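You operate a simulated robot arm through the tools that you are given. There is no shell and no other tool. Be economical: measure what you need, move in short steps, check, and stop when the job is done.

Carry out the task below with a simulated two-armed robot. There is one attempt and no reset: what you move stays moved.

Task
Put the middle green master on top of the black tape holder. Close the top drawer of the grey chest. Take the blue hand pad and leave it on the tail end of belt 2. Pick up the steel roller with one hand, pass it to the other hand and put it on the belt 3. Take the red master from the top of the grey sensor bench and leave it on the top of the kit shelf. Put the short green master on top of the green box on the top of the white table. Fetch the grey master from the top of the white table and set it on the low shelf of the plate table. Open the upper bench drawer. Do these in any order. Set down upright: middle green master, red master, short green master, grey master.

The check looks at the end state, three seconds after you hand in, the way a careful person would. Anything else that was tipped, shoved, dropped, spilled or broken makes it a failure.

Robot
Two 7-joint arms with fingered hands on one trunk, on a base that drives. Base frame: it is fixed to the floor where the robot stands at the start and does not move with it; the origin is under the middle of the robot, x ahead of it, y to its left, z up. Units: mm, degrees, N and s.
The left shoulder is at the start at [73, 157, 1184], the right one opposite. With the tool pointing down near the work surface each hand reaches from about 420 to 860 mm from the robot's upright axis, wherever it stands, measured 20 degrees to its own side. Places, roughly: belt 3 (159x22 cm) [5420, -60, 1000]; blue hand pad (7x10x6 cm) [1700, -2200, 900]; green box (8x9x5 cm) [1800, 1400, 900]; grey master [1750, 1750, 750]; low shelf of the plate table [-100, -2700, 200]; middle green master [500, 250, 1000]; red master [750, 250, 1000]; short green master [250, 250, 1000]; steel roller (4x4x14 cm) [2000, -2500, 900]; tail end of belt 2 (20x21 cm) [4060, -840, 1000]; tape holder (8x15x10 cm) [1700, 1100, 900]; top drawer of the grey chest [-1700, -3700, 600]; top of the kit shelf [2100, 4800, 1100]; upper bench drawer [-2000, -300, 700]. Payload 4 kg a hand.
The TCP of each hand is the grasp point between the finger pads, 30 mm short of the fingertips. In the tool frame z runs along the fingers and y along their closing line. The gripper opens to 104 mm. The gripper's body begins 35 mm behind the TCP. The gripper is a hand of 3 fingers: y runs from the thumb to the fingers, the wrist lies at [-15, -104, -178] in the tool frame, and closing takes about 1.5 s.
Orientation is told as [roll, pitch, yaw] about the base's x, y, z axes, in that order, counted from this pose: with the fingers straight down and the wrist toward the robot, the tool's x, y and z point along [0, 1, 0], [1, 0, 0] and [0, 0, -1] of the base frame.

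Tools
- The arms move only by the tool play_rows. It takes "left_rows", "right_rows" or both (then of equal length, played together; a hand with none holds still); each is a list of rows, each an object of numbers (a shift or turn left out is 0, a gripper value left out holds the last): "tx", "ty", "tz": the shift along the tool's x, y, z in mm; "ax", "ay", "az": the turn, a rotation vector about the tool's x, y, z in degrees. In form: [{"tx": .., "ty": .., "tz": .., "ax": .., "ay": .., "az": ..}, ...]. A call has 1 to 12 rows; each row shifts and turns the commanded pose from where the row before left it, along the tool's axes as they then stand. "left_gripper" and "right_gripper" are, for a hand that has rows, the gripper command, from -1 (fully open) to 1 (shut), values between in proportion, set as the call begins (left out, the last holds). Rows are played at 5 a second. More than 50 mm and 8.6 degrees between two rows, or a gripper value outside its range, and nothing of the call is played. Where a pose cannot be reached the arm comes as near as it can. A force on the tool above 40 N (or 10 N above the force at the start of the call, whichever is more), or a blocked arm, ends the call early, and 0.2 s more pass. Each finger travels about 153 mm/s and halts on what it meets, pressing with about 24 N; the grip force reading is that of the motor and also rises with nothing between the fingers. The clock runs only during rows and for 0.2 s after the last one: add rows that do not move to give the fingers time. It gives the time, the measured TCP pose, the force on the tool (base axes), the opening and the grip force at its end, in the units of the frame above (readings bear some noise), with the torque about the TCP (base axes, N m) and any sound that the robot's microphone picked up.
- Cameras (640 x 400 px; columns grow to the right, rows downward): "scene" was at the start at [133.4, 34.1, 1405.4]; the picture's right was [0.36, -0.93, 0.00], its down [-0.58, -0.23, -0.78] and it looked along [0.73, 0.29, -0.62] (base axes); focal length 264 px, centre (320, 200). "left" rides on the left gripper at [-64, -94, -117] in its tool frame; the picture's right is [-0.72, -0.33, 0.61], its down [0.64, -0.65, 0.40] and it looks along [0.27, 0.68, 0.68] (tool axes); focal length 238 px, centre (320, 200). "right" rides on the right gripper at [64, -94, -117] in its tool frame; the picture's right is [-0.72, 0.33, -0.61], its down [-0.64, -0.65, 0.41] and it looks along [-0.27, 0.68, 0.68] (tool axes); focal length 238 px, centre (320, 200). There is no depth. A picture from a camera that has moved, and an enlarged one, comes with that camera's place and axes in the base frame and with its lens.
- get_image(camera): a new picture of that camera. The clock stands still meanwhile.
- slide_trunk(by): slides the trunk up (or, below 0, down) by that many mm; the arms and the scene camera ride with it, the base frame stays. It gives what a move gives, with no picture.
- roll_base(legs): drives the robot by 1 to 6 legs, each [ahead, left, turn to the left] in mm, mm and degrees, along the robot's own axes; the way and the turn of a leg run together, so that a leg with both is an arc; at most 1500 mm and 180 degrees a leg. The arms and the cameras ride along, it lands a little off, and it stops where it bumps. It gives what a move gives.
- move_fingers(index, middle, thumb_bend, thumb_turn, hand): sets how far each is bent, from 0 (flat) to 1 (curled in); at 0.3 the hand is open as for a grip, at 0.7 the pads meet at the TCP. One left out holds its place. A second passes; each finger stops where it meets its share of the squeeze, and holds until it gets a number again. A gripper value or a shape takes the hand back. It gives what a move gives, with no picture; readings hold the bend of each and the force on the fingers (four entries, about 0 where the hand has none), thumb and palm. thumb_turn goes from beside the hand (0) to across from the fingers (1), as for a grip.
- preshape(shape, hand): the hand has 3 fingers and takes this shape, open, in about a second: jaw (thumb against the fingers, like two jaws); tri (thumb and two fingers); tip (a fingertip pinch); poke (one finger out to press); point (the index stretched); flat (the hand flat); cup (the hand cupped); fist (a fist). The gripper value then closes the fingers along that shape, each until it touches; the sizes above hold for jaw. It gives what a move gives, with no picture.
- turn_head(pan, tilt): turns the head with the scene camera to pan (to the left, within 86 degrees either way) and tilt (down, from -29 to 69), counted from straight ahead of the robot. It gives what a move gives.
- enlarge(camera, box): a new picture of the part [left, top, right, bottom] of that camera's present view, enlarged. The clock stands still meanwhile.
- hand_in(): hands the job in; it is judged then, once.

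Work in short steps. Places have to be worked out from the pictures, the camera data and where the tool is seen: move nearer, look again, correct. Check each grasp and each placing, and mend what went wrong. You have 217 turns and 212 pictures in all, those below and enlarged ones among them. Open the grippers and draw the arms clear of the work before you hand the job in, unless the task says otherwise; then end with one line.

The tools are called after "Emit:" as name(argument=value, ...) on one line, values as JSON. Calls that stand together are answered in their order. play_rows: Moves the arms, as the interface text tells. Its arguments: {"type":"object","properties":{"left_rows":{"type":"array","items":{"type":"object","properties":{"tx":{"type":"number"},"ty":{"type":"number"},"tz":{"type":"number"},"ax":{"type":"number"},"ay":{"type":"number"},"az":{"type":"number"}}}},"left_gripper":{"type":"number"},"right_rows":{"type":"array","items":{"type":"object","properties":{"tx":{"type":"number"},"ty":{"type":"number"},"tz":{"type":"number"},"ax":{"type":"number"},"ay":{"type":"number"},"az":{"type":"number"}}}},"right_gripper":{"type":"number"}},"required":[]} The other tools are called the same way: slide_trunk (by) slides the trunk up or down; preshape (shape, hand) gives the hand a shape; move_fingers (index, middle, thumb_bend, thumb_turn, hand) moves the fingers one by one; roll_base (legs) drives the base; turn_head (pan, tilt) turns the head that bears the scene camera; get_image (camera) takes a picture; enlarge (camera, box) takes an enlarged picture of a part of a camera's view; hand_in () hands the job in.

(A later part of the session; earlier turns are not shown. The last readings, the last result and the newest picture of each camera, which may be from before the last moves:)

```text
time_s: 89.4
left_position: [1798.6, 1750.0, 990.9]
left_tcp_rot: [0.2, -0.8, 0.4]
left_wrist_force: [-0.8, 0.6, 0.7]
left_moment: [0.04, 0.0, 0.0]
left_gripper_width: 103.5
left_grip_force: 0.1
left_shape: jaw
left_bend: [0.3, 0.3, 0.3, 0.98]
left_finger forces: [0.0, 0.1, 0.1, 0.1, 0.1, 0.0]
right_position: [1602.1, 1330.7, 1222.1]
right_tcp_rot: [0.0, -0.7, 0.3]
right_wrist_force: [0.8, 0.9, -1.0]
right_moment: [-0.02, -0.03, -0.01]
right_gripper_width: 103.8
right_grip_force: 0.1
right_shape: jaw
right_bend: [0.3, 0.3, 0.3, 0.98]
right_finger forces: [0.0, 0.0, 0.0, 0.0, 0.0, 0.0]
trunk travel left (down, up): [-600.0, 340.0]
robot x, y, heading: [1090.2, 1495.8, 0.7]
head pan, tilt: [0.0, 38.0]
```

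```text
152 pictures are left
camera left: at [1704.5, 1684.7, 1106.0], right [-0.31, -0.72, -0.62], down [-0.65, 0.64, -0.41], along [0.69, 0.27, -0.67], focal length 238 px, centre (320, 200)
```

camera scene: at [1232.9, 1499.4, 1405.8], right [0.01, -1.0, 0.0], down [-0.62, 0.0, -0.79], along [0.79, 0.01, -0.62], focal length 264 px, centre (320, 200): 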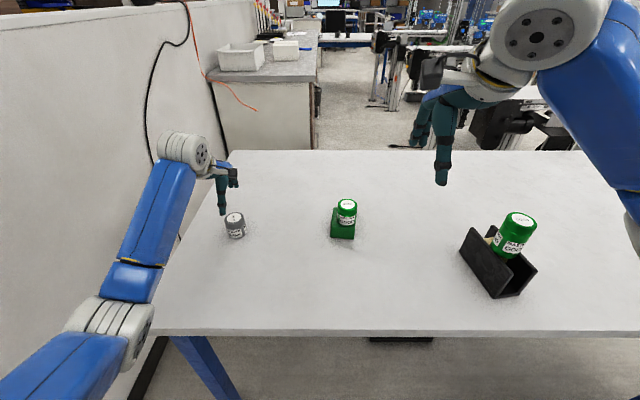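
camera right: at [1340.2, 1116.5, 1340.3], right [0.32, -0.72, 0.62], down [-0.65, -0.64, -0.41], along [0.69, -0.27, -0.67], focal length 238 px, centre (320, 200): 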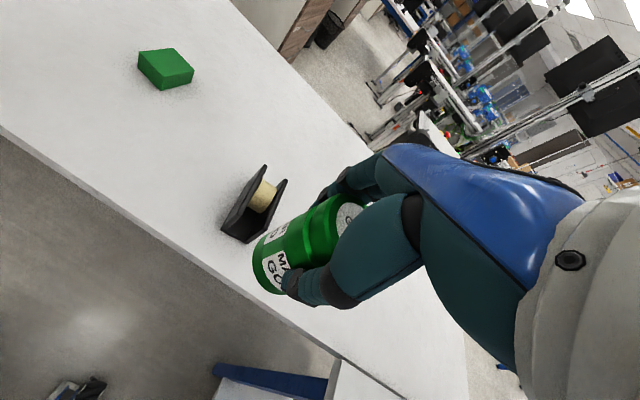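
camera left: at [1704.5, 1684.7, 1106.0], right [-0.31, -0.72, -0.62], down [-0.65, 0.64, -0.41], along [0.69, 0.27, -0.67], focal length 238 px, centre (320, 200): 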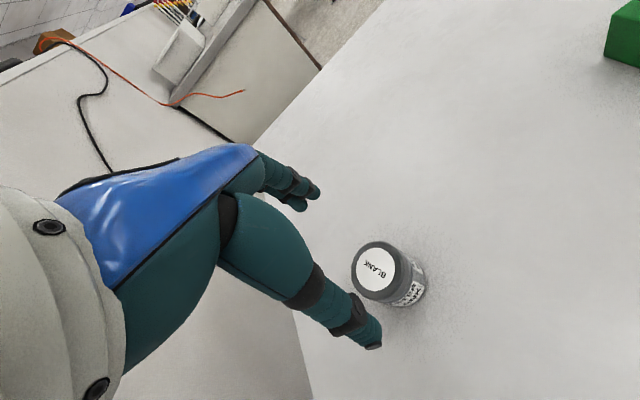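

Aligned within 5 mm. Adjust, descend to z≈871 and close.

Emit:
play_rows(left_rows=[{"ty": 4, "tx": 1, "tz": 20}, {"tz": 40}, {"tz": 35}, {"tz": 15}, {"tz": 10}, {}])

Emit:
play_rows(left_rows=[{}, {}, {}, {}, {}, {}, {}, {}, {}], left_gripper=1)

Emit:
play_rows(left_rows=[{"tz": -15}, {"tz": -30}, {"tz": -45}, {"tz": -45}, {"tz": -45}, {"tz": -45}, {"tz": -45}, {"tz": -45}, {"ty": -45}, {"ty": -45}, {"ty": -45}, {}])

Emit:
get_image(camera="left")

```text
time_s: 90.8
left_position: [1805.2, 1753.1, 871.0]
left_tcp_rot: [0.1, -0.7, 0.3]
left_wrist_force: [-0.2, -0.7, -0.2]
left_moment: [0.01, -0.03, 0.03]
left_gripper_width: 103.7
left_grip_force: 0.0
left_shape: jaw
left_bend: [0.3, 0.3, 0.3, 0.98]
left_finger forces: [0.0, 0.1, 0.0, 0.0, 0.1, 0.1]
right_position: [1600.8, 1331.8, 1222.7]
right_tcp_rot: [0.1, -0.7, 0.4]
right_wrist_force: [-0.3, 0.0, -0.5]
right_moment: [0.04, -0.02, 0.02]
right_gripper_width: 104.0
right_grip_force: 0.0
right_shape: jaw
right_bend: [0.3, 0.3, 0.3, 0.98]
right_finger forces: [0.0, 0.0, 0.0, 0.1, 0.1, 0.1]
trunk travel left (down, up): [-600.0, 340.0]
robot x, y, heading: [1092.8, 1496.2, 0.3]
head pan, tilt: [0.0, 38.0]
```

```text
time_s: 92.8
left_position: [1805.6, 1753.8, 869.1]
left_tcp_rot: [0.1, -0.6, 0.3]
left_wrist_force: [0.0, 0.3, -0.8]
left_moment: [0.03, 0.0, -0.02]
left_gripper_width: 48.0
left_grip_force: 24.3
left_shape: jaw
left_bend: [0.74, 0.51, 0.67, 1.0]
left_finger forces: [13.9, 7.6, 0.0, 0.1, 22.0, 0.1]
right_position: [1601.4, 1333.2, 1222.1]
right_tcp_rot: [0.0, -0.5, 0.4]
right_wrist_force: [-0.1, -0.6, 0.0]
right_moment: [0.0, -0.01, 0.02]
right_gripper_width: 103.9
right_grip_force: 0.0
right_shape: jaw
right_bend: [0.3, 0.3, 0.3, 0.98]
right_finger forces: [0.0, 0.0, 0.0, 0.0, 0.0, 0.0]
trunk travel left (down, up): [-600.0, 340.0]
robot x, y, heading: [1096.4, 1500.3, 0.1]
head pan, tilt: [0.0, 38.0]
```

```text
time_s: 95.4
left_position: [1669.1, 1751.9, 1185.7]
left_tcp_rot: [0.1, -0.6, 0.4]
left_wrist_force: [1.2, 0.2, -2.9]
left_moment: [0.06, -0.02, -0.02]
left_gripper_width: 47.8
left_grip_force: 24.0
left_shape: jaw
left_bend: [0.74, 0.51, 0.67, 1.0]
left_finger forces: [14.0, 7.8, 0.0, 0.0, 22.0, 0.0]
right_position: [1603.6, 1334.5, 1221.8]
right_tcp_rot: [-0.1, -0.6, 0.3]
right_wrist_force: [-0.4, 0.2, -0.2]
right_moment: [0.02, -0.02, 0.02]
right_gripper_width: 103.7
right_grip_force: 0.0
right_shape: jaw
right_bend: [0.3, 0.3, 0.3, 0.98]
right_finger forces: [0.0, 0.1, 0.1, 0.1, 0.1, 0.0]
trunk travel left (down, up): [-600.0, 340.0]
robot x, y, heading: [1096.9, 1502.0, 0.5]
head pan, tilt: [0.0, 38.0]
```

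```text
151 pictures are left
camera left: at [1574.6, 1687.5, 1302.4], right [-0.32, -0.72, -0.62], down [-0.65, 0.64, -0.41], along [0.69, 0.27, -0.67], focal length 238 px, centre (320, 200)
```

left: 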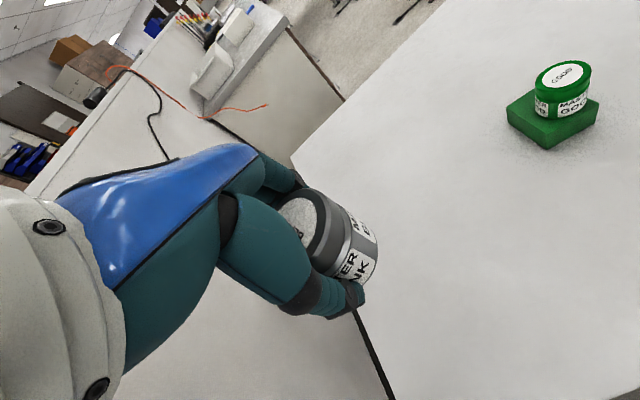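

Grey master is held. Next the red master: I drive back around to the bench's right side.

Emit:
roll_base(legs=[[-1500, 0, 0], [-40, -1000, 0], [0, -1000, 0], [920, 0, 0], [0, 0, 90]])

Emit:
turn_head(pan=0, tilt=45)

Emit:
get_image(camera="scene")

```text
time_s: 120.7
left_position: [239.2, 86.3, 1186.2]
left_tcp_rot: [0.1, -0.6, 88.5]
left_wrist_force: [-0.4, 0.6, -3.6]
left_moment: [0.02, 0.0, 0.01]
left_gripper_width: 47.2
left_grip_force: 23.9
left_shape: jaw
left_bend: [0.74, 0.51, 0.67, 1.0]
left_finger forces: [13.7, 7.7, 0.0, 0.0, 21.3, 0.1]
right_position: [656.6, 6.1, 1222.6]
right_tcp_rot: [0.0, -0.6, 88.5]
right_wrist_force: [0.0, -0.3, -0.1]
right_moment: [-0.02, 0.02, -0.05]
right_gripper_width: 103.8
right_grip_force: 0.1
right_shape: jaw
right_bend: [0.3, 0.3, 0.3, 0.98]
right_finger forces: [0.1, 0.1, 0.1, 0.0, 0.0, 0.0]
trunk travel left (down, up): [-600.0, 340.0]
robot x, y, heading: [470.3, -495.8, 88.6]
head pan, tilt: [0.0, 38.0]
```

```text
time_s: 121.4
left_position: [238.0, 84.3, 1186.9]
left_tcp_rot: [0.1, -0.7, 88.4]
left_wrist_force: [0.2, -0.2, -2.3]
left_moment: [0.02, -0.03, -0.02]
left_gripper_width: 47.5
left_grip_force: 23.9
left_shape: jaw
left_bend: [0.74, 0.51, 0.67, 1.0]
left_finger forces: [14.0, 7.8, 0.0, 0.0, 21.9, 0.0]
right_position: [655.4, 4.1, 1222.6]
right_tcp_rot: [0.0, -0.8, 88.4]
right_wrist_force: [0.4, -0.1, -0.1]
right_moment: [0.0, -0.01, -0.01]
right_gripper_width: 103.9
right_grip_force: 0.0
right_shape: jaw
right_bend: [0.3, 0.3, 0.3, 0.98]
right_finger forces: [0.0, 0.1, 0.1, 0.0, 0.0, 0.1]
trunk travel left (down, up): [-600.0, 340.0]
robot x, y, heading: [471.5, -499.2, 88.5]
head pan, tilt: [0.0, 45.0]
```

```text
150 pictures are left
camera scene: at [475.5, -360.7, 1395.5], right [1.0, -0.03, 0.0], down [-0.02, -0.71, -0.71], along [0.02, 0.7, -0.71], focal length 264 px, centre (320, 200)
```

scene: 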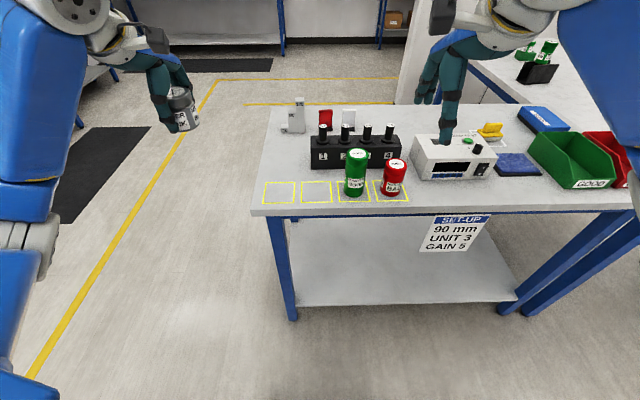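

Red master at ≈(685,176). Right hand goes above it.

Emit:
play_rows(right_rows=[{"tx": -23}, {"ty": 44}, {"ty": 43}, {"ty": 43}, {"ty": 43}, {"tz": 45}, {"tz": 45}, {"tz": 45}, {"tz": 30}, {}])

Emit:
enlarge(camera="scene", box=[310, 120, 470, 220])

Emit:
get_image(camera="right")

```text
time_s: 123.6
left_position: [238.8, 83.3, 1187.9]
left_tcp_rot: [0.2, -0.6, 88.5]
left_wrist_force: [0.7, -0.2, -2.6]
left_moment: [0.03, 0.03, -0.03]
left_gripper_width: 47.4
left_grip_force: 23.9
left_shape: jaw
left_bend: [0.74, 0.51, 0.67, 1.0]
left_finger forces: [14.0, 7.8, 0.1, 0.0, 21.9, 0.1]
right_position: [684.7, 177.2, 1060.8]
right_tcp_rot: [0.0, -0.8, 88.5]
right_wrist_force: [-0.2, 1.1, -0.7]
right_moment: [0.02, 0.01, 0.01]
right_gripper_width: 103.9
right_grip_force: 0.0
right_shape: jaw
right_bend: [0.3, 0.3, 0.3, 0.98]
right_finger forces: [0.0, 0.0, 0.0, 0.0, 0.0, 0.0]
trunk travel left (down, up): [-600.0, 340.0]
robot x, y, heading: [472.5, -497.8, 88.7]
head pan, tilt: [0.0, 45.0]
```

```text
4.00 times, centred on (390, 170) of scene
camera zoom: at [475.3, -361.0, 1395.5], right [1.0, -0.03, 0.0], down [-0.02, -0.71, -0.7], along [0.02, 0.7, -0.71], focal length 1057 px, centre (40, 320)
```

zoom: 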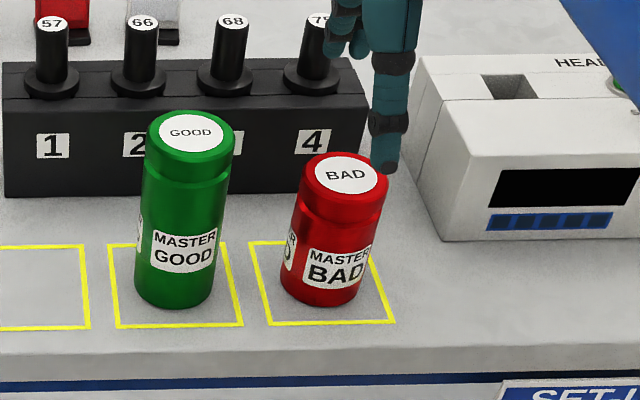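

```text
148 pictures are left
camera right: at [617.9, 83.2, 1175.3], right [0.73, 0.3, 0.62], down [0.62, -0.66, -0.41], along [0.29, 0.69, -0.67], focal length 238 px, centre (320, 200)
```

right: 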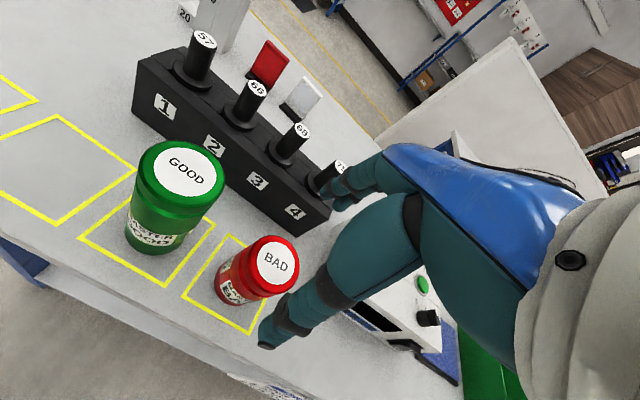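

Red is at ≈(691,182), top ≈965. Adjust, descend to z≈938 and close.

Emit:
play_rows(right_rows=[{"tx": -6.5, "ty": 4}, {"tz": 40}, {"tz": 40}, {"tz": 25}, {"tz": 18}, {}])

Emit:
enlarge(camera="scene", box=[310, 120, 470, 220])

Emit:
play_rows(right_rows=[{}, {}, {}, {}, {}, {}, {}, {}, {}], right_gripper=1)

Emit:
play_rows(right_rows=[{"tz": -15}, {"tz": -30}, {"tz": -45}, {"tz": -45}, {"tz": -45}, {"tz": -45}, {"tz": -45}, {"ty": -45}, {"ty": -45}, {"ty": -45}, {}])

Emit:
get_image(camera="scene")

```text
time_s: 125.0
left_position: [238.2, 85.1, 1187.5]
left_tcp_rot: [0.1, -0.7, 88.6]
left_wrist_force: [-0.6, 0.3, -2.8]
left_moment: [0.0, 0.02, 0.05]
left_gripper_width: 47.7
left_grip_force: 24.2
left_shape: jaw
left_bend: [0.74, 0.51, 0.67, 1.0]
left_finger forces: [14.1, 7.9, 0.0, 0.0, 21.9, 0.0]
right_position: [688.8, 184.0, 937.7]
right_tcp_rot: [0.0, -0.8, 88.5]
right_wrist_force: [-0.3, 0.3, -0.1]
right_moment: [0.0, -0.01, 0.0]
right_gripper_width: 103.9
right_grip_force: 0.1
right_shape: jaw
right_bend: [0.3, 0.3, 0.3, 0.98]
right_finger forces: [0.5, 0.0, 0.0, 0.1, 0.1, 0.0]
trunk travel left (down, up): [-600.0, 340.0]
robot x, y, heading: [473.1, -498.1, 88.7]
head pan, tilt: [0.0, 45.0]
```

```text
4.00 times, centred on (390, 170) of scene
camera zoom: at [475.2, -360.6, 1395.4], right [1.0, -0.03, 0.0], down [-0.02, -0.71, -0.7], along [0.02, 0.7, -0.71], focal length 1057 px, centre (40, 320)
```

zoom: 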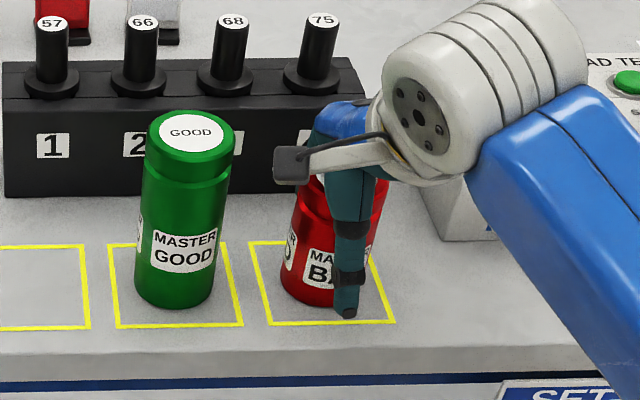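

```text
time_s: 127.0
left_position: [238.6, 83.7, 1187.8]
left_tcp_rot: [0.1, -0.7, 88.4]
left_wrist_force: [0.2, 0.4, -1.9]
left_moment: [0.01, -0.03, -0.01]
left_gripper_width: 47.8
left_grip_force: 24.0
left_shape: jaw
left_bend: [0.74, 0.51, 0.67, 1.0]
left_finger forces: [14.2, 7.7, 0.0, 0.0, 21.9, 0.0]
right_position: [689.0, 184.2, 939.6]
right_tcp_rot: [-0.1, -0.8, 88.4]
right_wrist_force: [0.1, -2.4, 3.3]
right_moment: [-0.26, -0.03, -0.04]
right_gripper_width: 59.3
right_grip_force: 24.0
right_shape: jaw
right_bend: [0.46, 0.45, 0.71, 1.0]
right_finger forces: [11.4, 9.3, 0.0, 0.0, 21.8, 0.0]
trunk travel left (down, up): [-600.0, 340.0]
robot x, y, heading: [472.2, -497.5, 88.2]
head pan, tilt: [0.0, 45.0]
```

```text
time_s: 129.4
left_position: [238.1, 85.6, 1186.6]
left_tcp_rot: [0.2, -0.6, 88.5]
left_wrist_force: [-0.7, -0.1, -2.0]
left_moment: [0.04, -0.03, -0.03]
left_gripper_width: 47.0
left_grip_force: 24.3
left_shape: jaw
left_bend: [0.74, 0.51, 0.67, 1.0]
left_finger forces: [14.1, 7.8, 0.2, 0.0, 21.9, 0.0]
right_position: [683.0, 46.5, 1204.3]
right_tcp_rot: [0.0, -0.7, 88.6]
right_wrist_force: [0.1, 0.1, -3.5]
right_moment: [-0.04, -0.01, -0.03]
right_gripper_width: 58.2
right_grip_force: 23.6
right_shape: jaw
right_bend: [0.46, 0.45, 0.71, 1.0]
right_finger forces: [9.3, 10.9, 0.1, 0.0, 20.3, 0.0]
trunk travel left (down, up): [-600.0, 340.0]
robot x, y, heading: [473.3, -496.8, 88.3]
head pan, tilt: [0.0, 45.0]
```

```text
146 pictures are left
camera scene: at [475.3, -359.2, 1395.2], right [1.0, -0.03, 0.0], down [-0.02, -0.71, -0.7], along [0.02, 0.7, -0.71], focal length 264 px, centre (320, 200)
```

scene: 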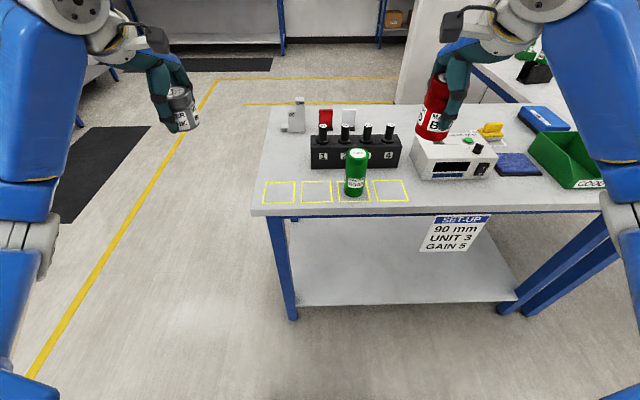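

Red master held. I now drive north toward the kit shelf, stopping to look.

Emit:
roll_base(legs=[[0, 900, 0], [1500, 0, 0], [1200, 0, 0], [0, 0, -48]])

Emit:
turn_head(pan=0, tilt=18)

Emit:
get_image(camera="scene")

```text
time_s: 149.2
left_position: [13.3, 2831.9, 1188.4]
left_tcp_rot: [0.1, -0.7, 38.3]
left_wrist_force: [0.5, -0.4, -2.8]
left_moment: [-0.01, -0.01, -0.01]
left_gripper_width: 47.3
left_grip_force: 23.9
left_shape: jaw
left_bend: [0.74, 0.51, 0.67, 1.0]
left_finger forces: [13.7, 7.4, 0.0, 0.1, 21.2, 0.0]
right_position: [267.9, 2463.8, 1207.2]
right_tcp_rot: [0.0, -0.7, 38.3]
right_wrist_force: [0.9, 0.4, -2.7]
right_moment: [0.0, 0.0, 0.0]
right_gripper_width: 58.2
right_grip_force: 23.9
right_shape: jaw
right_bend: [0.46, 0.45, 0.71, 1.0]
right_finger forces: [8.8, 11.0, 0.0, 0.0, 20.2, 0.0]
trunk travel left (down, up): [-600.0, 340.0]
robot x, y, heading: [-281.3, 2281.8, 38.7]
head pan, tilt: [0.0, 45.0]
```

```text
time_s: 150.1
left_position: [12.7, 2829.0, 1188.4]
left_tcp_rot: [0.1, -0.8, 38.4]
left_wrist_force: [-0.1, 0.8, -2.2]
left_moment: [-0.01, 0.01, 0.02]
left_gripper_width: 46.8
left_grip_force: 24.4
left_shape: jaw
left_bend: [0.74, 0.51, 0.68, 1.0]
left_finger forces: [14.0, 7.6, 0.0, 0.1, 21.9, 0.0]
right_position: [268.9, 2463.4, 1208.1]
right_tcp_rot: [-0.1, -0.8, 38.4]
right_wrist_force: [-0.4, -0.7, -4.4]
right_moment: [-0.01, 0.01, 0.0]
right_gripper_width: 58.0
right_grip_force: 24.8
right_shape: jaw
right_bend: [0.46, 0.45, 0.71, 1.0]
right_finger forces: [9.2, 11.0, 0.0, 0.1, 20.4, 0.1]
trunk travel left (down, up): [-600.0, 340.0]
robot x, y, heading: [-283.9, 2280.6, 38.1]
head pan, tilt: [0.0, 18.0]
```

```text
145 pictures are left
camera scene: at [-165.9, 2372.0, 1437.2], right [0.62, -0.78, 0.0], down [-0.25, -0.19, -0.95], along [0.74, 0.59, -0.31], focal length 264 px, centre (320, 200)
```

scene: 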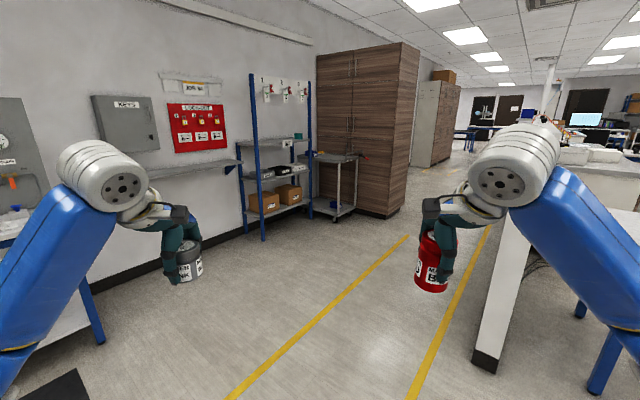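

The kit shelf is straight ahead with a clear floor. I drive 2650 mm ahead, and turn to face it.

Emit:
roll_base(legs=[[1400, 0, 0], [1250, 0, 0], [0, 0, 51.5]])

Emit:
get_image(camera="scene")

```text
time_s: 165.5
left_position: [1568.1, 4532.7, 1189.8]
left_tcp_rot: [0.2, -0.7, 90.4]
left_wrist_force: [-0.4, 0.2, -2.5]
left_moment: [0.04, -0.02, 0.01]
left_gripper_width: 47.0
left_grip_force: 24.3
left_shape: jaw
left_bend: [0.74, 0.52, 0.68, 1.0]
left_finger forces: [13.6, 7.3, 0.1, 0.1, 21.1, 0.0]
right_position: [2015.2, 4508.7, 1206.8]
right_tcp_rot: [0.1, -0.8, 90.5]
right_wrist_force: [-0.3, 0.6, -4.0]
right_moment: [0.04, 0.05, 0.03]
right_gripper_width: 57.8
right_grip_force: 24.4
right_shape: jaw
right_bend: [0.46, 0.45, 0.72, 1.0]
right_finger forces: [8.4, 11.0, 0.0, 0.0, 19.8, 0.0]
trunk travel left (down, up): [-600.0, 340.0]
robot x, y, heading: [1820.3, 3965.7, 90.4]
head pan, tilt: [0.0, 18.0]
```

```text
144 pictures are left
camera scene: at [1820.3, 4110.6, 1437.2], right [1.0, 0.01, 0.0], down [0.0, -0.31, -0.95], along [-0.01, 0.95, -0.31], focal length 264 px, centre (320, 200)
```

scene: 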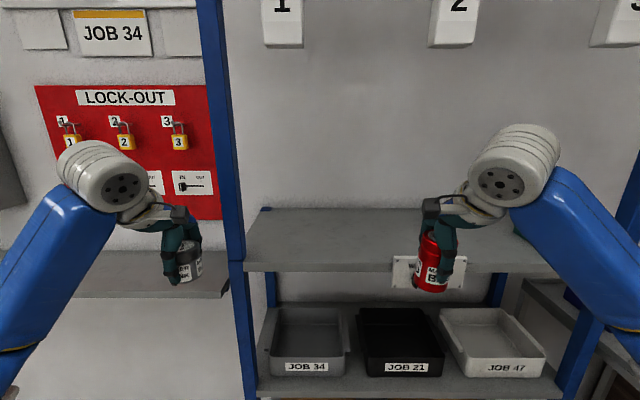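

The top board is in front at z≈1090, front edge y≈4665. I retract the left hand, drive 100 mm ahead, then extend the red jar over the board.

Emit:
play_rows(left_rows=[{"ty": -35}, {"ty": -35}, {"ty": -30}, {}])

Emit:
roll_base(legs=[[100, 0, 0]])

Emit:
play_rows(right_rows=[{"ty": 42}, {"ty": 42}, {"ty": 42}, {"ty": 40}, {}])

Emit:
get_image(camera="scene")

Emit:
get_image(camera="right")

```text
time_s: 166.5
left_position: [1567.7, 4430.7, 1187.5]
left_tcp_rot: [0.1, -0.9, 90.4]
left_wrist_force: [-0.2, -0.3, -1.7]
left_moment: [0.0, 0.01, 0.0]
left_gripper_width: 46.7
left_grip_force: 24.1
left_shape: jaw
left_bend: [0.74, 0.52, 0.68, 1.0]
left_finger forces: [14.0, 7.5, 0.0, 0.0, 21.5, 0.0]
right_position: [2013.9, 4507.5, 1208.7]
right_tcp_rot: [-0.2, -1.0, 90.5]
right_wrist_force: [1.1, -0.4, -3.1]
right_moment: [-0.04, 0.02, -0.02]
right_gripper_width: 57.6
right_grip_force: 23.8
right_shape: jaw
right_bend: [0.46, 0.45, 0.72, 1.0]
right_finger forces: [8.7, 11.0, 0.0, 0.0, 20.1, 0.0]
trunk travel left (down, up): [-600.0, 340.0]
robot x, y, heading: [1818.4, 3962.1, 90.5]
head pan, tilt: [0.0, 18.0]
```

```text
time_s: 167.6
left_position: [1566.8, 4528.7, 1189.1]
left_tcp_rot: [0.1, -1.1, 90.2]
left_wrist_force: [-0.9, 0.8, -1.9]
left_moment: [0.05, 0.01, 0.03]
left_gripper_width: 46.8
left_grip_force: 24.2
left_shape: jaw
left_bend: [0.74, 0.52, 0.68, 1.0]
left_finger forces: [14.0, 7.4, 0.1, 0.0, 21.5, 0.1]
right_position: [2015.1, 4601.1, 1209.7]
right_tcp_rot: [-0.1, -1.2, 90.2]
right_wrist_force: [0.7, 0.5, -3.8]
right_moment: [-0.01, 0.03, 0.03]
right_gripper_width: 57.8
right_grip_force: 24.8
right_shape: jaw
right_bend: [0.46, 0.45, 0.72, 1.0]
right_finger forces: [8.6, 11.0, 0.1, 0.0, 20.1, 0.0]
trunk travel left (down, up): [-600.0, 340.0]
robot x, y, heading: [1817.5, 4062.1, 90.2]
head pan, tilt: [0.0, 18.0]
```

```text
time_s: 168.8
left_position: [1567.3, 4527.6, 1189.0]
left_tcp_rot: [0.1, -1.0, 90.3]
left_wrist_force: [-0.7, -0.7, -2.8]
left_moment: [0.02, 0.02, -0.01]
left_gripper_width: 47.0
left_grip_force: 23.5
left_shape: jaw
left_bend: [0.74, 0.52, 0.68, 1.0]
left_finger forces: [14.2, 7.4, 0.0, 0.0, 21.5, 0.0]
right_position: [2013.8, 4767.7, 1215.4]
right_tcp_rot: [-0.1, -1.1, 90.3]
right_wrist_force: [-0.1, -0.2, -3.1]
right_moment: [-0.01, 0.01, -0.01]
right_gripper_width: 57.6
right_grip_force: 24.6
right_shape: jaw
right_bend: [0.46, 0.45, 0.72, 1.0]
right_finger forces: [8.2, 11.1, 0.0, 0.0, 19.9, 0.0]
trunk travel left (down, up): [-600.0, 340.0]
robot x, y, heading: [1819.6, 4060.5, 90.3]
head pan, tilt: [0.0, 18.0]
```

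```text
143 pictures are left
camera scene: at [1818.1, 4209.4, 1437.4], right [1.0, 0.01, 0.0], down [0.0, -0.31, -0.95], along [-0.01, 0.95, -0.31], focal length 264 px, centre (320, 200)
```

scene: 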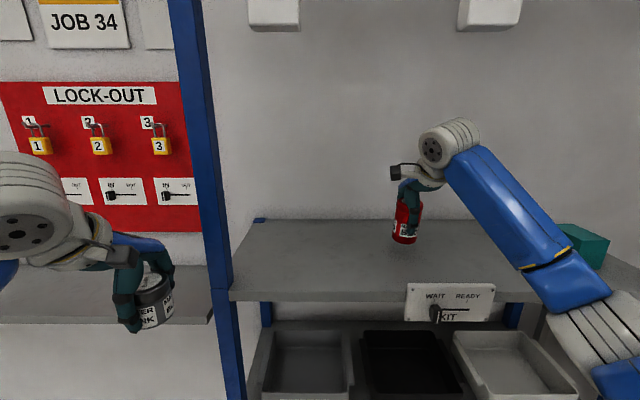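

```text
142 pictures are left
camera right: at [1950.7, 4670.4, 1330.3], right [0.72, 0.32, 0.62], down [0.64, -0.64, -0.42], along [0.27, 0.7, -0.67], focal length 238 px, centre (320, 200)
```

right: 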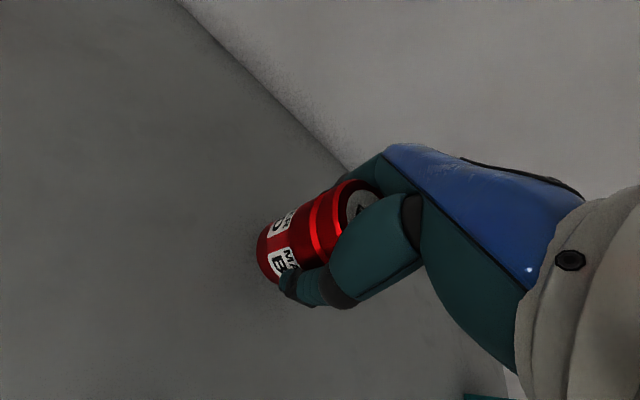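

Jar is over the board (≈110 mm inside the front edge), arm clear. I descend to contact.

Emit:
play_rows(right_rows=[{"tz": 20}, {"tz": 18}, {"tz": 8}, {"tz": 6}, {"tz": 4}, {"tz": 4}, {"tz": 4}, {"tz": 4}, {"tz": 4}, {"tz": 4}, {"tz": 4}, {"tz": 4}])

```text
time_s: 169.8
left_position: [1566.5, 4526.3, 1189.3]
left_tcp_rot: [0.1, -1.1, 90.3]
left_wrist_force: [0.3, 1.2, -2.9]
left_moment: [0.02, -0.01, 0.0]
left_gripper_width: 46.6
left_grip_force: 24.3
left_shape: jaw
left_bend: [0.74, 0.52, 0.68, 1.0]
left_finger forces: [13.9, 7.5, 0.0, 0.1, 21.6, 0.0]
right_position: [2009.8, 4769.3, 1178.4]
right_tcp_rot: [0.2, -2.8, 90.5]
right_wrist_force: [-0.7, -3.5, 19.4]
right_moment: [-0.65, -0.2, 0.02]
right_gripper_width: 58.8
right_grip_force: 24.2
right_shape: jaw
right_bend: [0.46, 0.44, 0.73, 1.0]
right_finger forces: [13.2, 10.5, 0.0, 0.0, 24.7, 0.0]
trunk travel left (down, up): [-600.0, 340.0]
robot x, y, heading: [1818.1, 4060.1, 90.2]
head pan, tilt: [0.0, 18.0]
stopped in row 4 (right hand): the force on the tool passed its limit at 45 N (the readings are from after the stop); the commanded pose is now the measured one
```

Touched at TCP z≈1178 (higher than guessed). Let me look before releasing.

Emit:
enlarge(camera="scene", box=[340, 150, 500, 270])

Emit:
get_image(camera="right")

```text
3.33 times, centred on (420, 210) of scene
camera zoom: at [1816.3, 4206.3, 1437.7], right [1.0, 0.01, 0.0], down [0.0, -0.31, -0.95], along [0.0, 0.95, -0.31], focal length 881 px, centre (-13, 167)
```

zoom: 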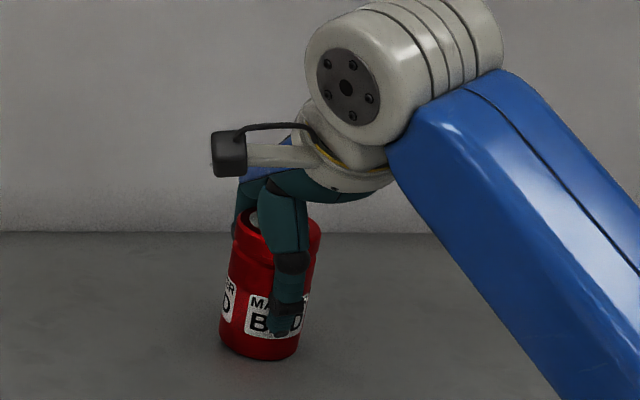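

```text
140 pictures are left
camera right: at [1948.0, 4668.6, 1289.8], right [0.72, 0.3, 0.63], down [0.64, -0.63, -0.44], along [0.26, 0.72, -0.65], focal length 238 px, centre (320, 200)
```

right: 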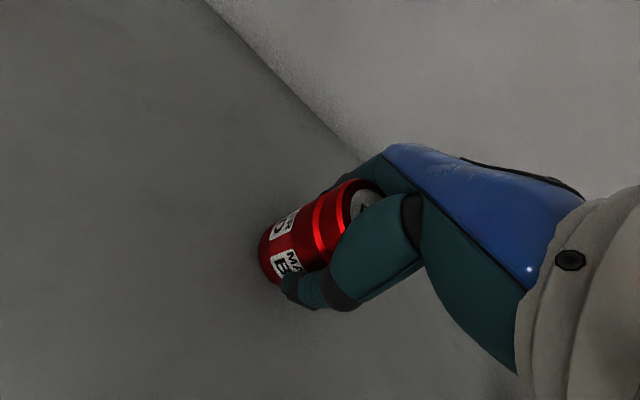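

Jar is on the board, leaning only ~2°; it will settle. I relax slightly and open.

Emit:
play_rows(right_rows=[{"tz": -2.5}, {}])

Emit:
play_rows(right_rows=[{}, {}, {}, {}, {}, {}, {}, {}], right_gripper=-1)

Emit:
enlarge(camera="scene", box=[340, 150, 500, 270])

```text
time_s: 170.4
left_position: [1565.2, 4526.4, 1188.4]
left_tcp_rot: [0.0, -1.0, 90.3]
left_wrist_force: [-0.2, -0.1, -2.5]
left_moment: [-0.01, 0.0, 0.01]
left_gripper_width: 46.7
left_grip_force: 23.9
left_shape: jaw
left_bend: [0.74, 0.52, 0.68, 1.0]
left_finger forces: [13.9, 7.5, 0.0, 0.1, 21.5, 0.0]
right_position: [2011.8, 4768.1, 1178.7]
right_tcp_rot: [0.2, -2.5, 90.4]
right_wrist_force: [0.0, -0.1, 14.7]
right_moment: [-0.3, -0.16, 0.05]
right_gripper_width: 58.7
right_grip_force: 24.4
right_shape: jaw
right_bend: [0.46, 0.44, 0.73, 1.0]
right_finger forces: [12.5, 12.3, 0.0, 0.0, 21.7, 0.1]
trunk travel left (down, up): [-600.0, 340.0]
robot x, y, heading: [1815.8, 4057.0, 90.1]
head pan, tilt: [0.0, 18.0]
```

```text
time_s: 172.2
left_position: [1566.7, 4528.5, 1187.8]
left_tcp_rot: [0.2, -1.0, 90.3]
left_wrist_force: [-1.1, 0.3, -1.9]
left_moment: [0.0, 0.04, 0.0]
left_gripper_width: 47.0
left_grip_force: 24.5
left_shape: jaw
left_bend: [0.74, 0.52, 0.68, 1.0]
left_finger forces: [14.0, 7.5, 0.0, 0.0, 21.5, 0.0]
right_position: [2013.0, 4770.6, 1175.6]
right_tcp_rot: [0.2, -2.2, 90.3]
right_wrist_force: [-0.4, 0.1, -0.1]
right_moment: [-0.05, 0.02, 0.01]
right_gripper_width: 104.2
right_grip_force: 0.0
right_shape: jaw
right_bend: [0.3, 0.3, 0.3, 0.97]
right_finger forces: [0.3, 0.0, 0.0, 0.0, 0.0, 0.1]
trunk travel left (down, up): [-600.0, 340.0]
robot x, y, heading: [1816.5, 4058.9, 90.3]
head pan, tilt: [0.0, 18.0]
```

```text
3.33 times, centred on (420, 210) of scene
camera zoom: at [1817.7, 4209.9, 1437.3], right [1.0, 0.01, 0.0], down [0.0, -0.31, -0.95], along [-0.01, 0.95, -0.31], focal length 881 px, centre (-13, 167)
```

zoom: 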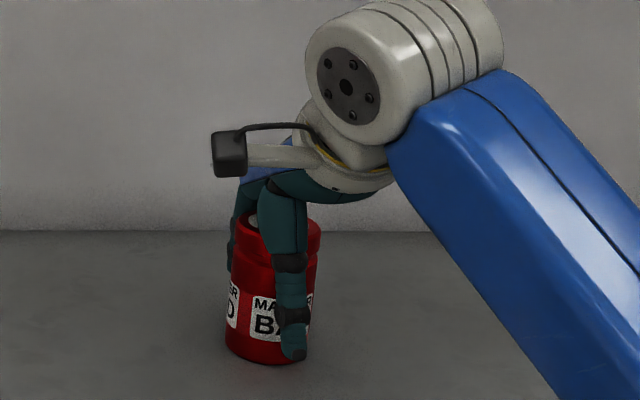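

Released and standing. I raise the hand and retract, then check.

Emit:
play_rows(right_rows=[{"tz": -15}, {"tz": -25}, {"tz": -35}, {"tz": -35}, {"ty": -45}, {"ty": -45}, {"ty": -45}, {"ty": -45}, {"ty": -45}, {}])

Emit:
get_image(camera="scene")

```text
time_s: 174.4
left_position: [1566.8, 4528.8, 1189.2]
left_tcp_rot: [0.1, -1.0, 90.3]
left_wrist_force: [-0.3, 0.5, -2.6]
left_moment: [0.01, 0.01, -0.04]
left_gripper_width: 46.8
left_grip_force: 24.0
left_shape: jaw
left_bend: [0.74, 0.52, 0.68, 1.0]
left_finger forces: [14.0, 7.5, 0.0, 0.0, 21.5, 0.0]
right_position: [2016.4, 4541.6, 1275.1]
right_tcp_rot: [0.2, -2.1, 90.2]
right_wrist_force: [-0.4, 1.1, -0.5]
right_moment: [-0.01, 0.03, 0.0]
right_gripper_width: 103.7
right_grip_force: 0.1
right_shape: jaw
right_bend: [0.3, 0.3, 0.3, 0.97]
right_finger forces: [0.1, 0.1, 0.1, 0.1, 0.0, 0.0]
trunk travel left (down, up): [-600.0, 340.0]
robot x, y, heading: [1819.2, 4061.5, 90.7]
head pan, tilt: [0.0, 18.0]
```

```text
138 pictures are left
camera scene: at [1818.2, 4209.5, 1437.3], right [1.0, 0.01, 0.0], down [0.0, -0.31, -0.95], along [-0.01, 0.95, -0.31], focal length 264 px, centre (320, 200)
```

scene: 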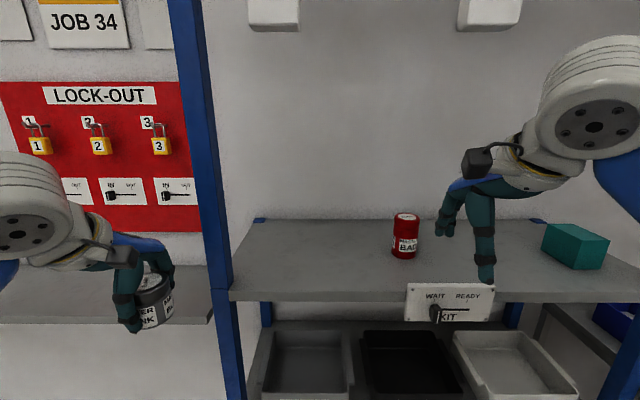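

Red master stands on the kit shelf top. I drive back the same way and then south with the grey master.

Emit:
roll_base(legs=[[-200, 0, 0], [0, 0, -52.5], [-1450, 0, 0], [-1300, 0, 0], [0, 0, -128], [1300, 0, 0]])

Emit:
roll_base(legs=[[1300, 0, 0]])

Emit:
turn_head(pan=0, tilt=15)

Emit:
get_image(camera="scene")

Emit:
turn_head(pan=-75, tilt=15)

Emit:
get_image(camera="scene")

```text
time_s: 202.6
left_position: [-36.8, 392.8, 1189.0]
left_tcp_rot: [0.1, -1.1, -88.7]
left_wrist_force: [0.1, 0.9, -1.9]
left_moment: [-0.02, -0.02, 0.02]
left_gripper_width: 46.2
left_grip_force: 24.1
left_shape: jaw
left_bend: [0.74, 0.52, 0.68, 1.0]
left_finger forces: [13.5, 7.1, 0.1, 0.1, 20.6, 0.0]
right_position: [-485.2, 373.0, 1276.3]
right_tcp_rot: [0.3, -2.3, -88.8]
right_wrist_force: [-1.2, 0.9, -0.2]
right_moment: [0.01, 0.02, 0.01]
right_gripper_width: 103.8
right_grip_force: 0.1
right_shape: jaw
right_bend: [0.3, 0.3, 0.3, 0.97]
right_finger forces: [0.0, 0.0, 0.1, 0.0, 0.1, 0.0]
trunk travel left (down, up): [-600.0, 340.0]
robot x, y, heading: [-296.4, 853.7, -88.8]
head pan, tilt: [0.0, 18.0]
```

```text
time_s: 209.1
left_position: [17.3, -901.0, 1189.7]
left_tcp_rot: [0.1, -1.1, -87.4]
left_wrist_force: [-0.4, -0.1, -2.6]
left_moment: [-0.02, 0.0, -0.06]
left_gripper_width: 46.2
left_grip_force: 23.8
left_shape: jaw
left_bend: [0.74, 0.52, 0.68, 1.0]
left_finger forces: [13.7, 7.3, 0.1, 0.0, 21.2, 0.1]
right_position: [-431.1, -929.8, 1277.1]
right_tcp_rot: [0.2, -2.4, -87.4]
right_wrist_force: [-0.3, 0.3, -0.7]
right_moment: [0.02, 0.01, 0.02]
right_gripper_width: 104.0
right_grip_force: 0.1
right_shape: jaw
right_bend: [0.3, 0.3, 0.3, 0.97]
right_finger forces: [0.1, 0.1, 0.0, 0.0, 0.0, 0.0]
trunk travel left (down, up): [-600.0, 340.0]
robot x, y, heading: [-252.9, -445.1, -87.5]
head pan, tilt: [0.0, 18.0]
```

```text
time_s: 209.7
left_position: [17.4, -899.9, 1189.7]
left_tcp_rot: [0.2, -1.1, -87.4]
left_wrist_force: [-0.8, 0.2, -2.8]
left_moment: [-0.02, -0.01, 0.01]
left_gripper_width: 46.3
left_grip_force: 24.1
left_shape: jaw
left_bend: [0.74, 0.52, 0.68, 1.0]
left_finger forces: [13.7, 7.3, 0.0, 0.0, 21.1, 0.0]
right_position: [-430.3, -929.9, 1277.7]
right_tcp_rot: [0.2, -2.5, -87.4]
right_wrist_force: [-0.2, 0.3, 0.7]
right_moment: [-0.01, 0.0, 0.0]
right_gripper_width: 103.8
right_grip_force: 0.1
right_shape: jaw
right_bend: [0.3, 0.3, 0.3, 0.97]
right_finger forces: [0.1, 0.0, 0.0, 0.0, 0.0, 0.0]
trunk travel left (down, up): [-600.0, 340.0]
robot x, y, heading: [-249.6, -445.6, -87.2]
head pan, tilt: [0.0, 15.0]
```

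```text
137 pictures are left
camera scene: at [-246.4, -592.0, 1442.3], right [-1.0, -0.04, 0.0], down [-0.01, 0.26, -0.97], along [0.04, -0.96, -0.26], focal length 264 px, centre (320, 200)
```

scene: 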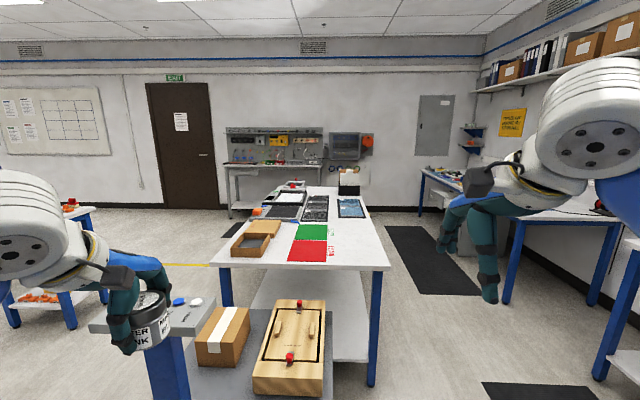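

```text
time_s: 211.2
left_position: [17.0, -899.2, 1189.8]
left_tcp_rot: [0.1, -1.3, -87.4]
left_wrist_force: [-0.2, 0.6, -3.0]
left_moment: [0.0, -0.01, 0.01]
left_gripper_width: 46.0
left_grip_force: 24.0
left_shape: jaw
left_bend: [0.74, 0.52, 0.68, 1.0]
left_finger forces: [13.7, 7.3, 0.1, 0.1, 21.1, 0.0]
right_position: [-432.1, -930.1, 1278.4]
right_tcp_rot: [0.2, -2.6, -87.4]
right_wrist_force: [0.2, 0.7, 0.2]
right_moment: [-0.01, 0.02, -0.01]
right_gripper_width: 104.0
right_grip_force: 0.1
right_shape: jaw
right_bend: [0.3, 0.3, 0.3, 0.97]
right_finger forces: [0.0, 0.0, 0.0, 0.0, 0.0, 0.0]
trunk travel left (down, up): [-600.0, 340.0]
robot x, y, heading: [-256.6, -447.0, -87.3]
head pan, tilt: [-75.0, 15.0]
```

```text
136 pictures are left
camera scene: at [-339.7, -527.0, 1442.5], right [-0.3, 0.95, 0.0], down [0.25, 0.08, -0.97], along [-0.92, -0.29, -0.26], focal length 264 px, centre (320, 200)
```

scene: 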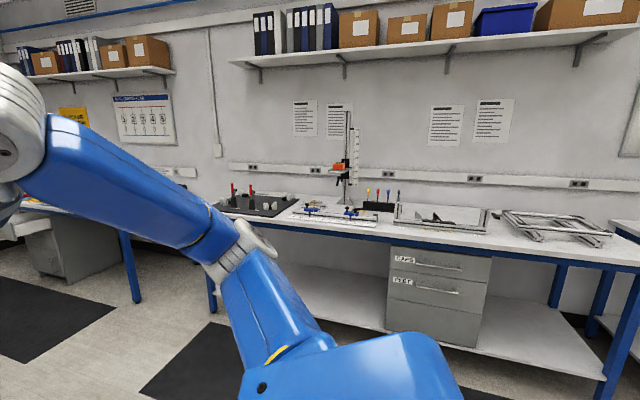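

I see the bench drawer unit to the west and tables to the south. I look down in front to understand the near table and plate table.

Emit:
turn_head(pan=0, tilt=42)

Emit:
get_image(camera="scene")

Emit:
turn_head(pan=-38, tilt=20)

Emit:
get_image(camera="scene")

Emit:
turn_head(pan=45, tilt=15)

Emit:
get_image(camera="scene")

```text
time_s: 212.7
left_position: [17.1, -899.6, 1190.5]
left_tcp_rot: [0.1, -1.2, -87.3]
left_wrist_force: [0.4, -0.5, -2.7]
left_moment: [0.0, 0.01, -0.01]
left_gripper_width: 46.3
left_grip_force: 24.4
left_shape: jaw
left_bend: [0.74, 0.52, 0.68, 1.0]
left_finger forces: [13.8, 7.3, 0.0, 0.0, 21.1, 0.0]
right_position: [-431.5, -929.3, 1277.1]
right_tcp_rot: [0.3, -2.5, -87.4]
right_wrist_force: [-1.3, 0.7, -0.1]
right_moment: [-0.01, 0.02, -0.02]
right_gripper_width: 104.1
right_grip_force: 0.1
right_shape: jaw
right_bend: [0.3, 0.3, 0.3, 0.97]
right_finger forces: [0.0, 0.0, 0.1, 0.1, 0.0, 0.1]
trunk travel left (down, up): [-600.0, 340.0]
robot x, y, heading: [-254.0, -451.0, -87.3]
head pan, tilt: [0.0, 42.0]
```

```text
135 pictures are left
camera scene: at [-247.0, -582.2, 1399.8], right [-1.0, -0.04, 0.0], down [-0.03, 0.67, -0.74], along [0.03, -0.74, -0.67], focal length 264 px, centre (320, 200)
```

scene: 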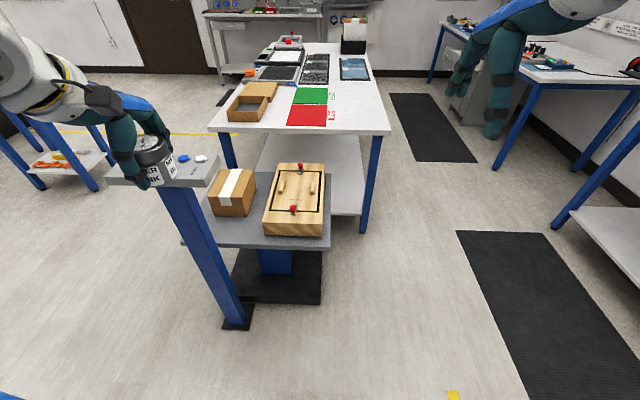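

```text
time_s: 213.7
left_position: [16.7, -900.5, 1189.8]
left_tcp_rot: [0.1, -1.2, -87.4]
left_wrist_force: [0.9, -0.1, -2.6]
left_moment: [-0.02, -0.03, -0.02]
left_gripper_width: 46.1
left_grip_force: 24.2
left_shape: jaw
left_bend: [0.74, 0.52, 0.68, 1.0]
left_finger forces: [13.7, 7.4, 0.0, 0.0, 21.1, 0.0]
right_position: [-432.4, -929.7, 1277.7]
right_tcp_rot: [0.2, -2.6, -87.4]
right_wrist_force: [-0.2, -0.5, 0.6]
right_moment: [-0.02, -0.02, -0.02]
right_gripper_width: 103.9
right_grip_force: 0.1
right_shape: jaw
right_bend: [0.3, 0.3, 0.3, 0.97]
right_finger forces: [0.1, 0.0, 0.0, 0.0, 0.0, 0.1]
trunk travel left (down, up): [-600.0, 340.0]
robot x, y, heading: [-249.8, -444.4, -87.3]
head pan, tilt: [-38.0, 20.0]
```

```text
134 pictures are left
camera scene: at [-304.6, -574.7, 1434.2], right [-0.82, 0.58, 0.0], down [0.2, 0.28, -0.94], along [-0.54, -0.76, -0.34], focal length 264 px, centre (320, 200)
```

scene: 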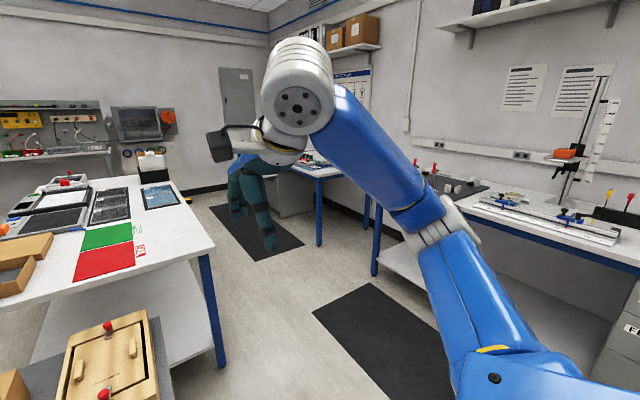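

```text
time_s: 215.3
left_position: [16.5, -899.5, 1189.3]
left_tcp_rot: [0.2, -1.1, -87.5]
left_wrist_force: [-0.4, 0.2, -2.4]
left_moment: [0.01, -0.02, 0.0]
left_gripper_width: 46.3
left_grip_force: 24.2
left_shape: jaw
left_bend: [0.74, 0.52, 0.68, 1.0]
left_finger forces: [13.7, 7.2, 0.0, 0.0, 21.1, 0.1]
right_position: [-431.9, -928.7, 1276.9]
right_tcp_rot: [0.3, -2.5, -87.3]
right_wrist_force: [-0.1, -0.2, 0.4]
right_moment: [-0.02, 0.0, -0.01]
right_gripper_width: 103.9
right_grip_force: 0.0
right_shape: jaw
right_bend: [0.3, 0.3, 0.3, 0.97]
right_finger forces: [0.0, 0.0, 0.0, 0.1, 0.1, 0.1]
trunk travel left (down, up): [-600.0, 340.0]
robot x, y, heading: [-252.3, -447.4, -87.4]
head pan, tilt: [45.0, 15.0]
```

```text
133 pictures are left
camera scene: at [-181.7, -561.8, 1442.3], right [-0.68, -0.74, 0.0], down [-0.19, 0.18, -0.97], along [0.71, -0.65, -0.26], focal length 264 px, centre (320, 200)
```

scene: 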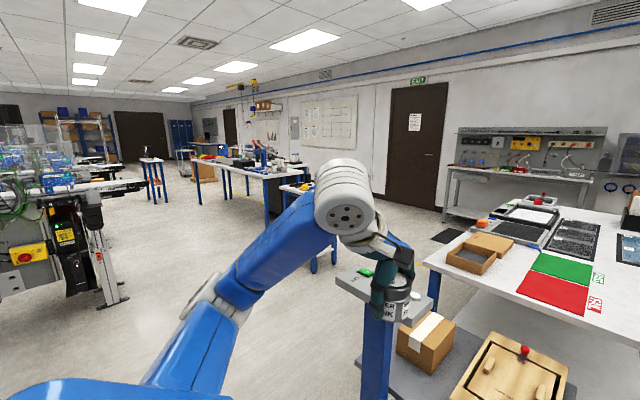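

The plate table spans x≈-480…220, y≈-1565…-3030 with a low shelf; I'll serve it from the west aisle. Drive west, then south, then turn to face it.

Emit:
roll_base(legs=[[0, -850, 0], [1500, 0, 0], [100, 0, 0], [0, 0, 87]])

Emit:
turn_head(pan=0, tilt=45)

Emit:
get_image(camera="scene")

```text
time_s: 231.1
left_position: [-572.4, -1858.9, 1189.7]
left_tcp_rot: [0.1, -1.3, -4.5]
left_wrist_force: [-0.2, -0.4, -2.7]
left_moment: [-0.03, 0.01, 0.0]
left_gripper_width: 46.0
left_grip_force: 24.1
left_shape: jaw
left_bend: [0.74, 0.52, 0.68, 1.0]
left_finger forces: [13.5, 6.9, 0.0, 0.0, 20.6, 0.0]
right_position: [-598.9, -2308.2, 1275.6]
right_tcp_rot: [0.0, -2.5, -4.4]
right_wrist_force: [-0.2, 0.4, 0.2]
right_moment: [0.02, 0.0, -0.01]
right_gripper_width: 103.8
right_grip_force: 0.0
right_shape: jaw
right_bend: [0.3, 0.3, 0.3, 0.97]
right_finger forces: [0.1, 0.1, 0.0, 0.1, 0.0, 0.0]
trunk travel left (down, up): [-600.0, 340.0]
robot x, y, heading: [-1056.5, -2073.8, -4.4]
head pan, tilt: [45.0, 15.0]
```

```text
time_s: 232.2
left_position: [-574.5, -1860.4, 1190.2]
left_tcp_rot: [0.1, -1.3, -4.6]
left_wrist_force: [-0.7, -0.5, -2.4]
left_moment: [0.01, 0.0, -0.01]
left_gripper_width: 46.0
left_grip_force: 23.5
left_shape: jaw
left_bend: [0.74, 0.52, 0.68, 1.0]
left_finger forces: [13.7, 7.2, 0.0, 0.1, 20.9, 0.0]
right_position: [-600.3, -2308.4, 1278.3]
right_tcp_rot: [0.2, -2.5, -4.6]
right_wrist_force: [-0.1, 0.6, -0.4]
right_moment: [0.01, 0.0, -0.01]
right_gripper_width: 104.2
right_grip_force: 0.1
right_shape: jaw
right_bend: [0.3, 0.3, 0.3, 0.97]
right_finger forces: [0.0, 0.0, 0.0, 0.0, 0.0, 0.0]
trunk travel left (down, up): [-600.0, 340.0]
robot x, y, heading: [-1057.7, -2069.7, -4.6]
head pan, tilt: [0.0, 45.0]
```

```text
132 pictures are left
camera scene: at [-922.6, -2081.3, 1395.5], right [-0.08, -1.0, 0.0], down [-0.71, 0.05, -0.71], along [0.7, -0.06, -0.71], focal length 264 px, centre (320, 200)
```

scene: 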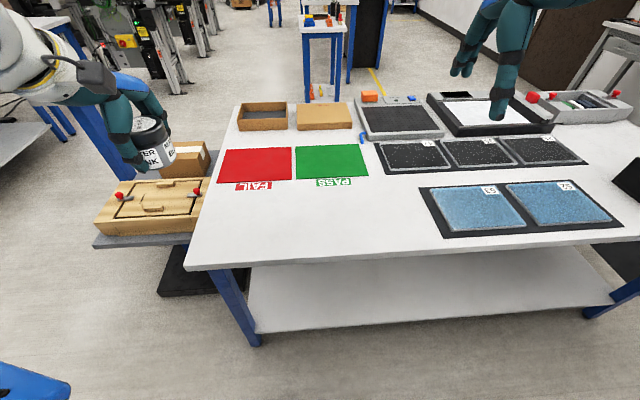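

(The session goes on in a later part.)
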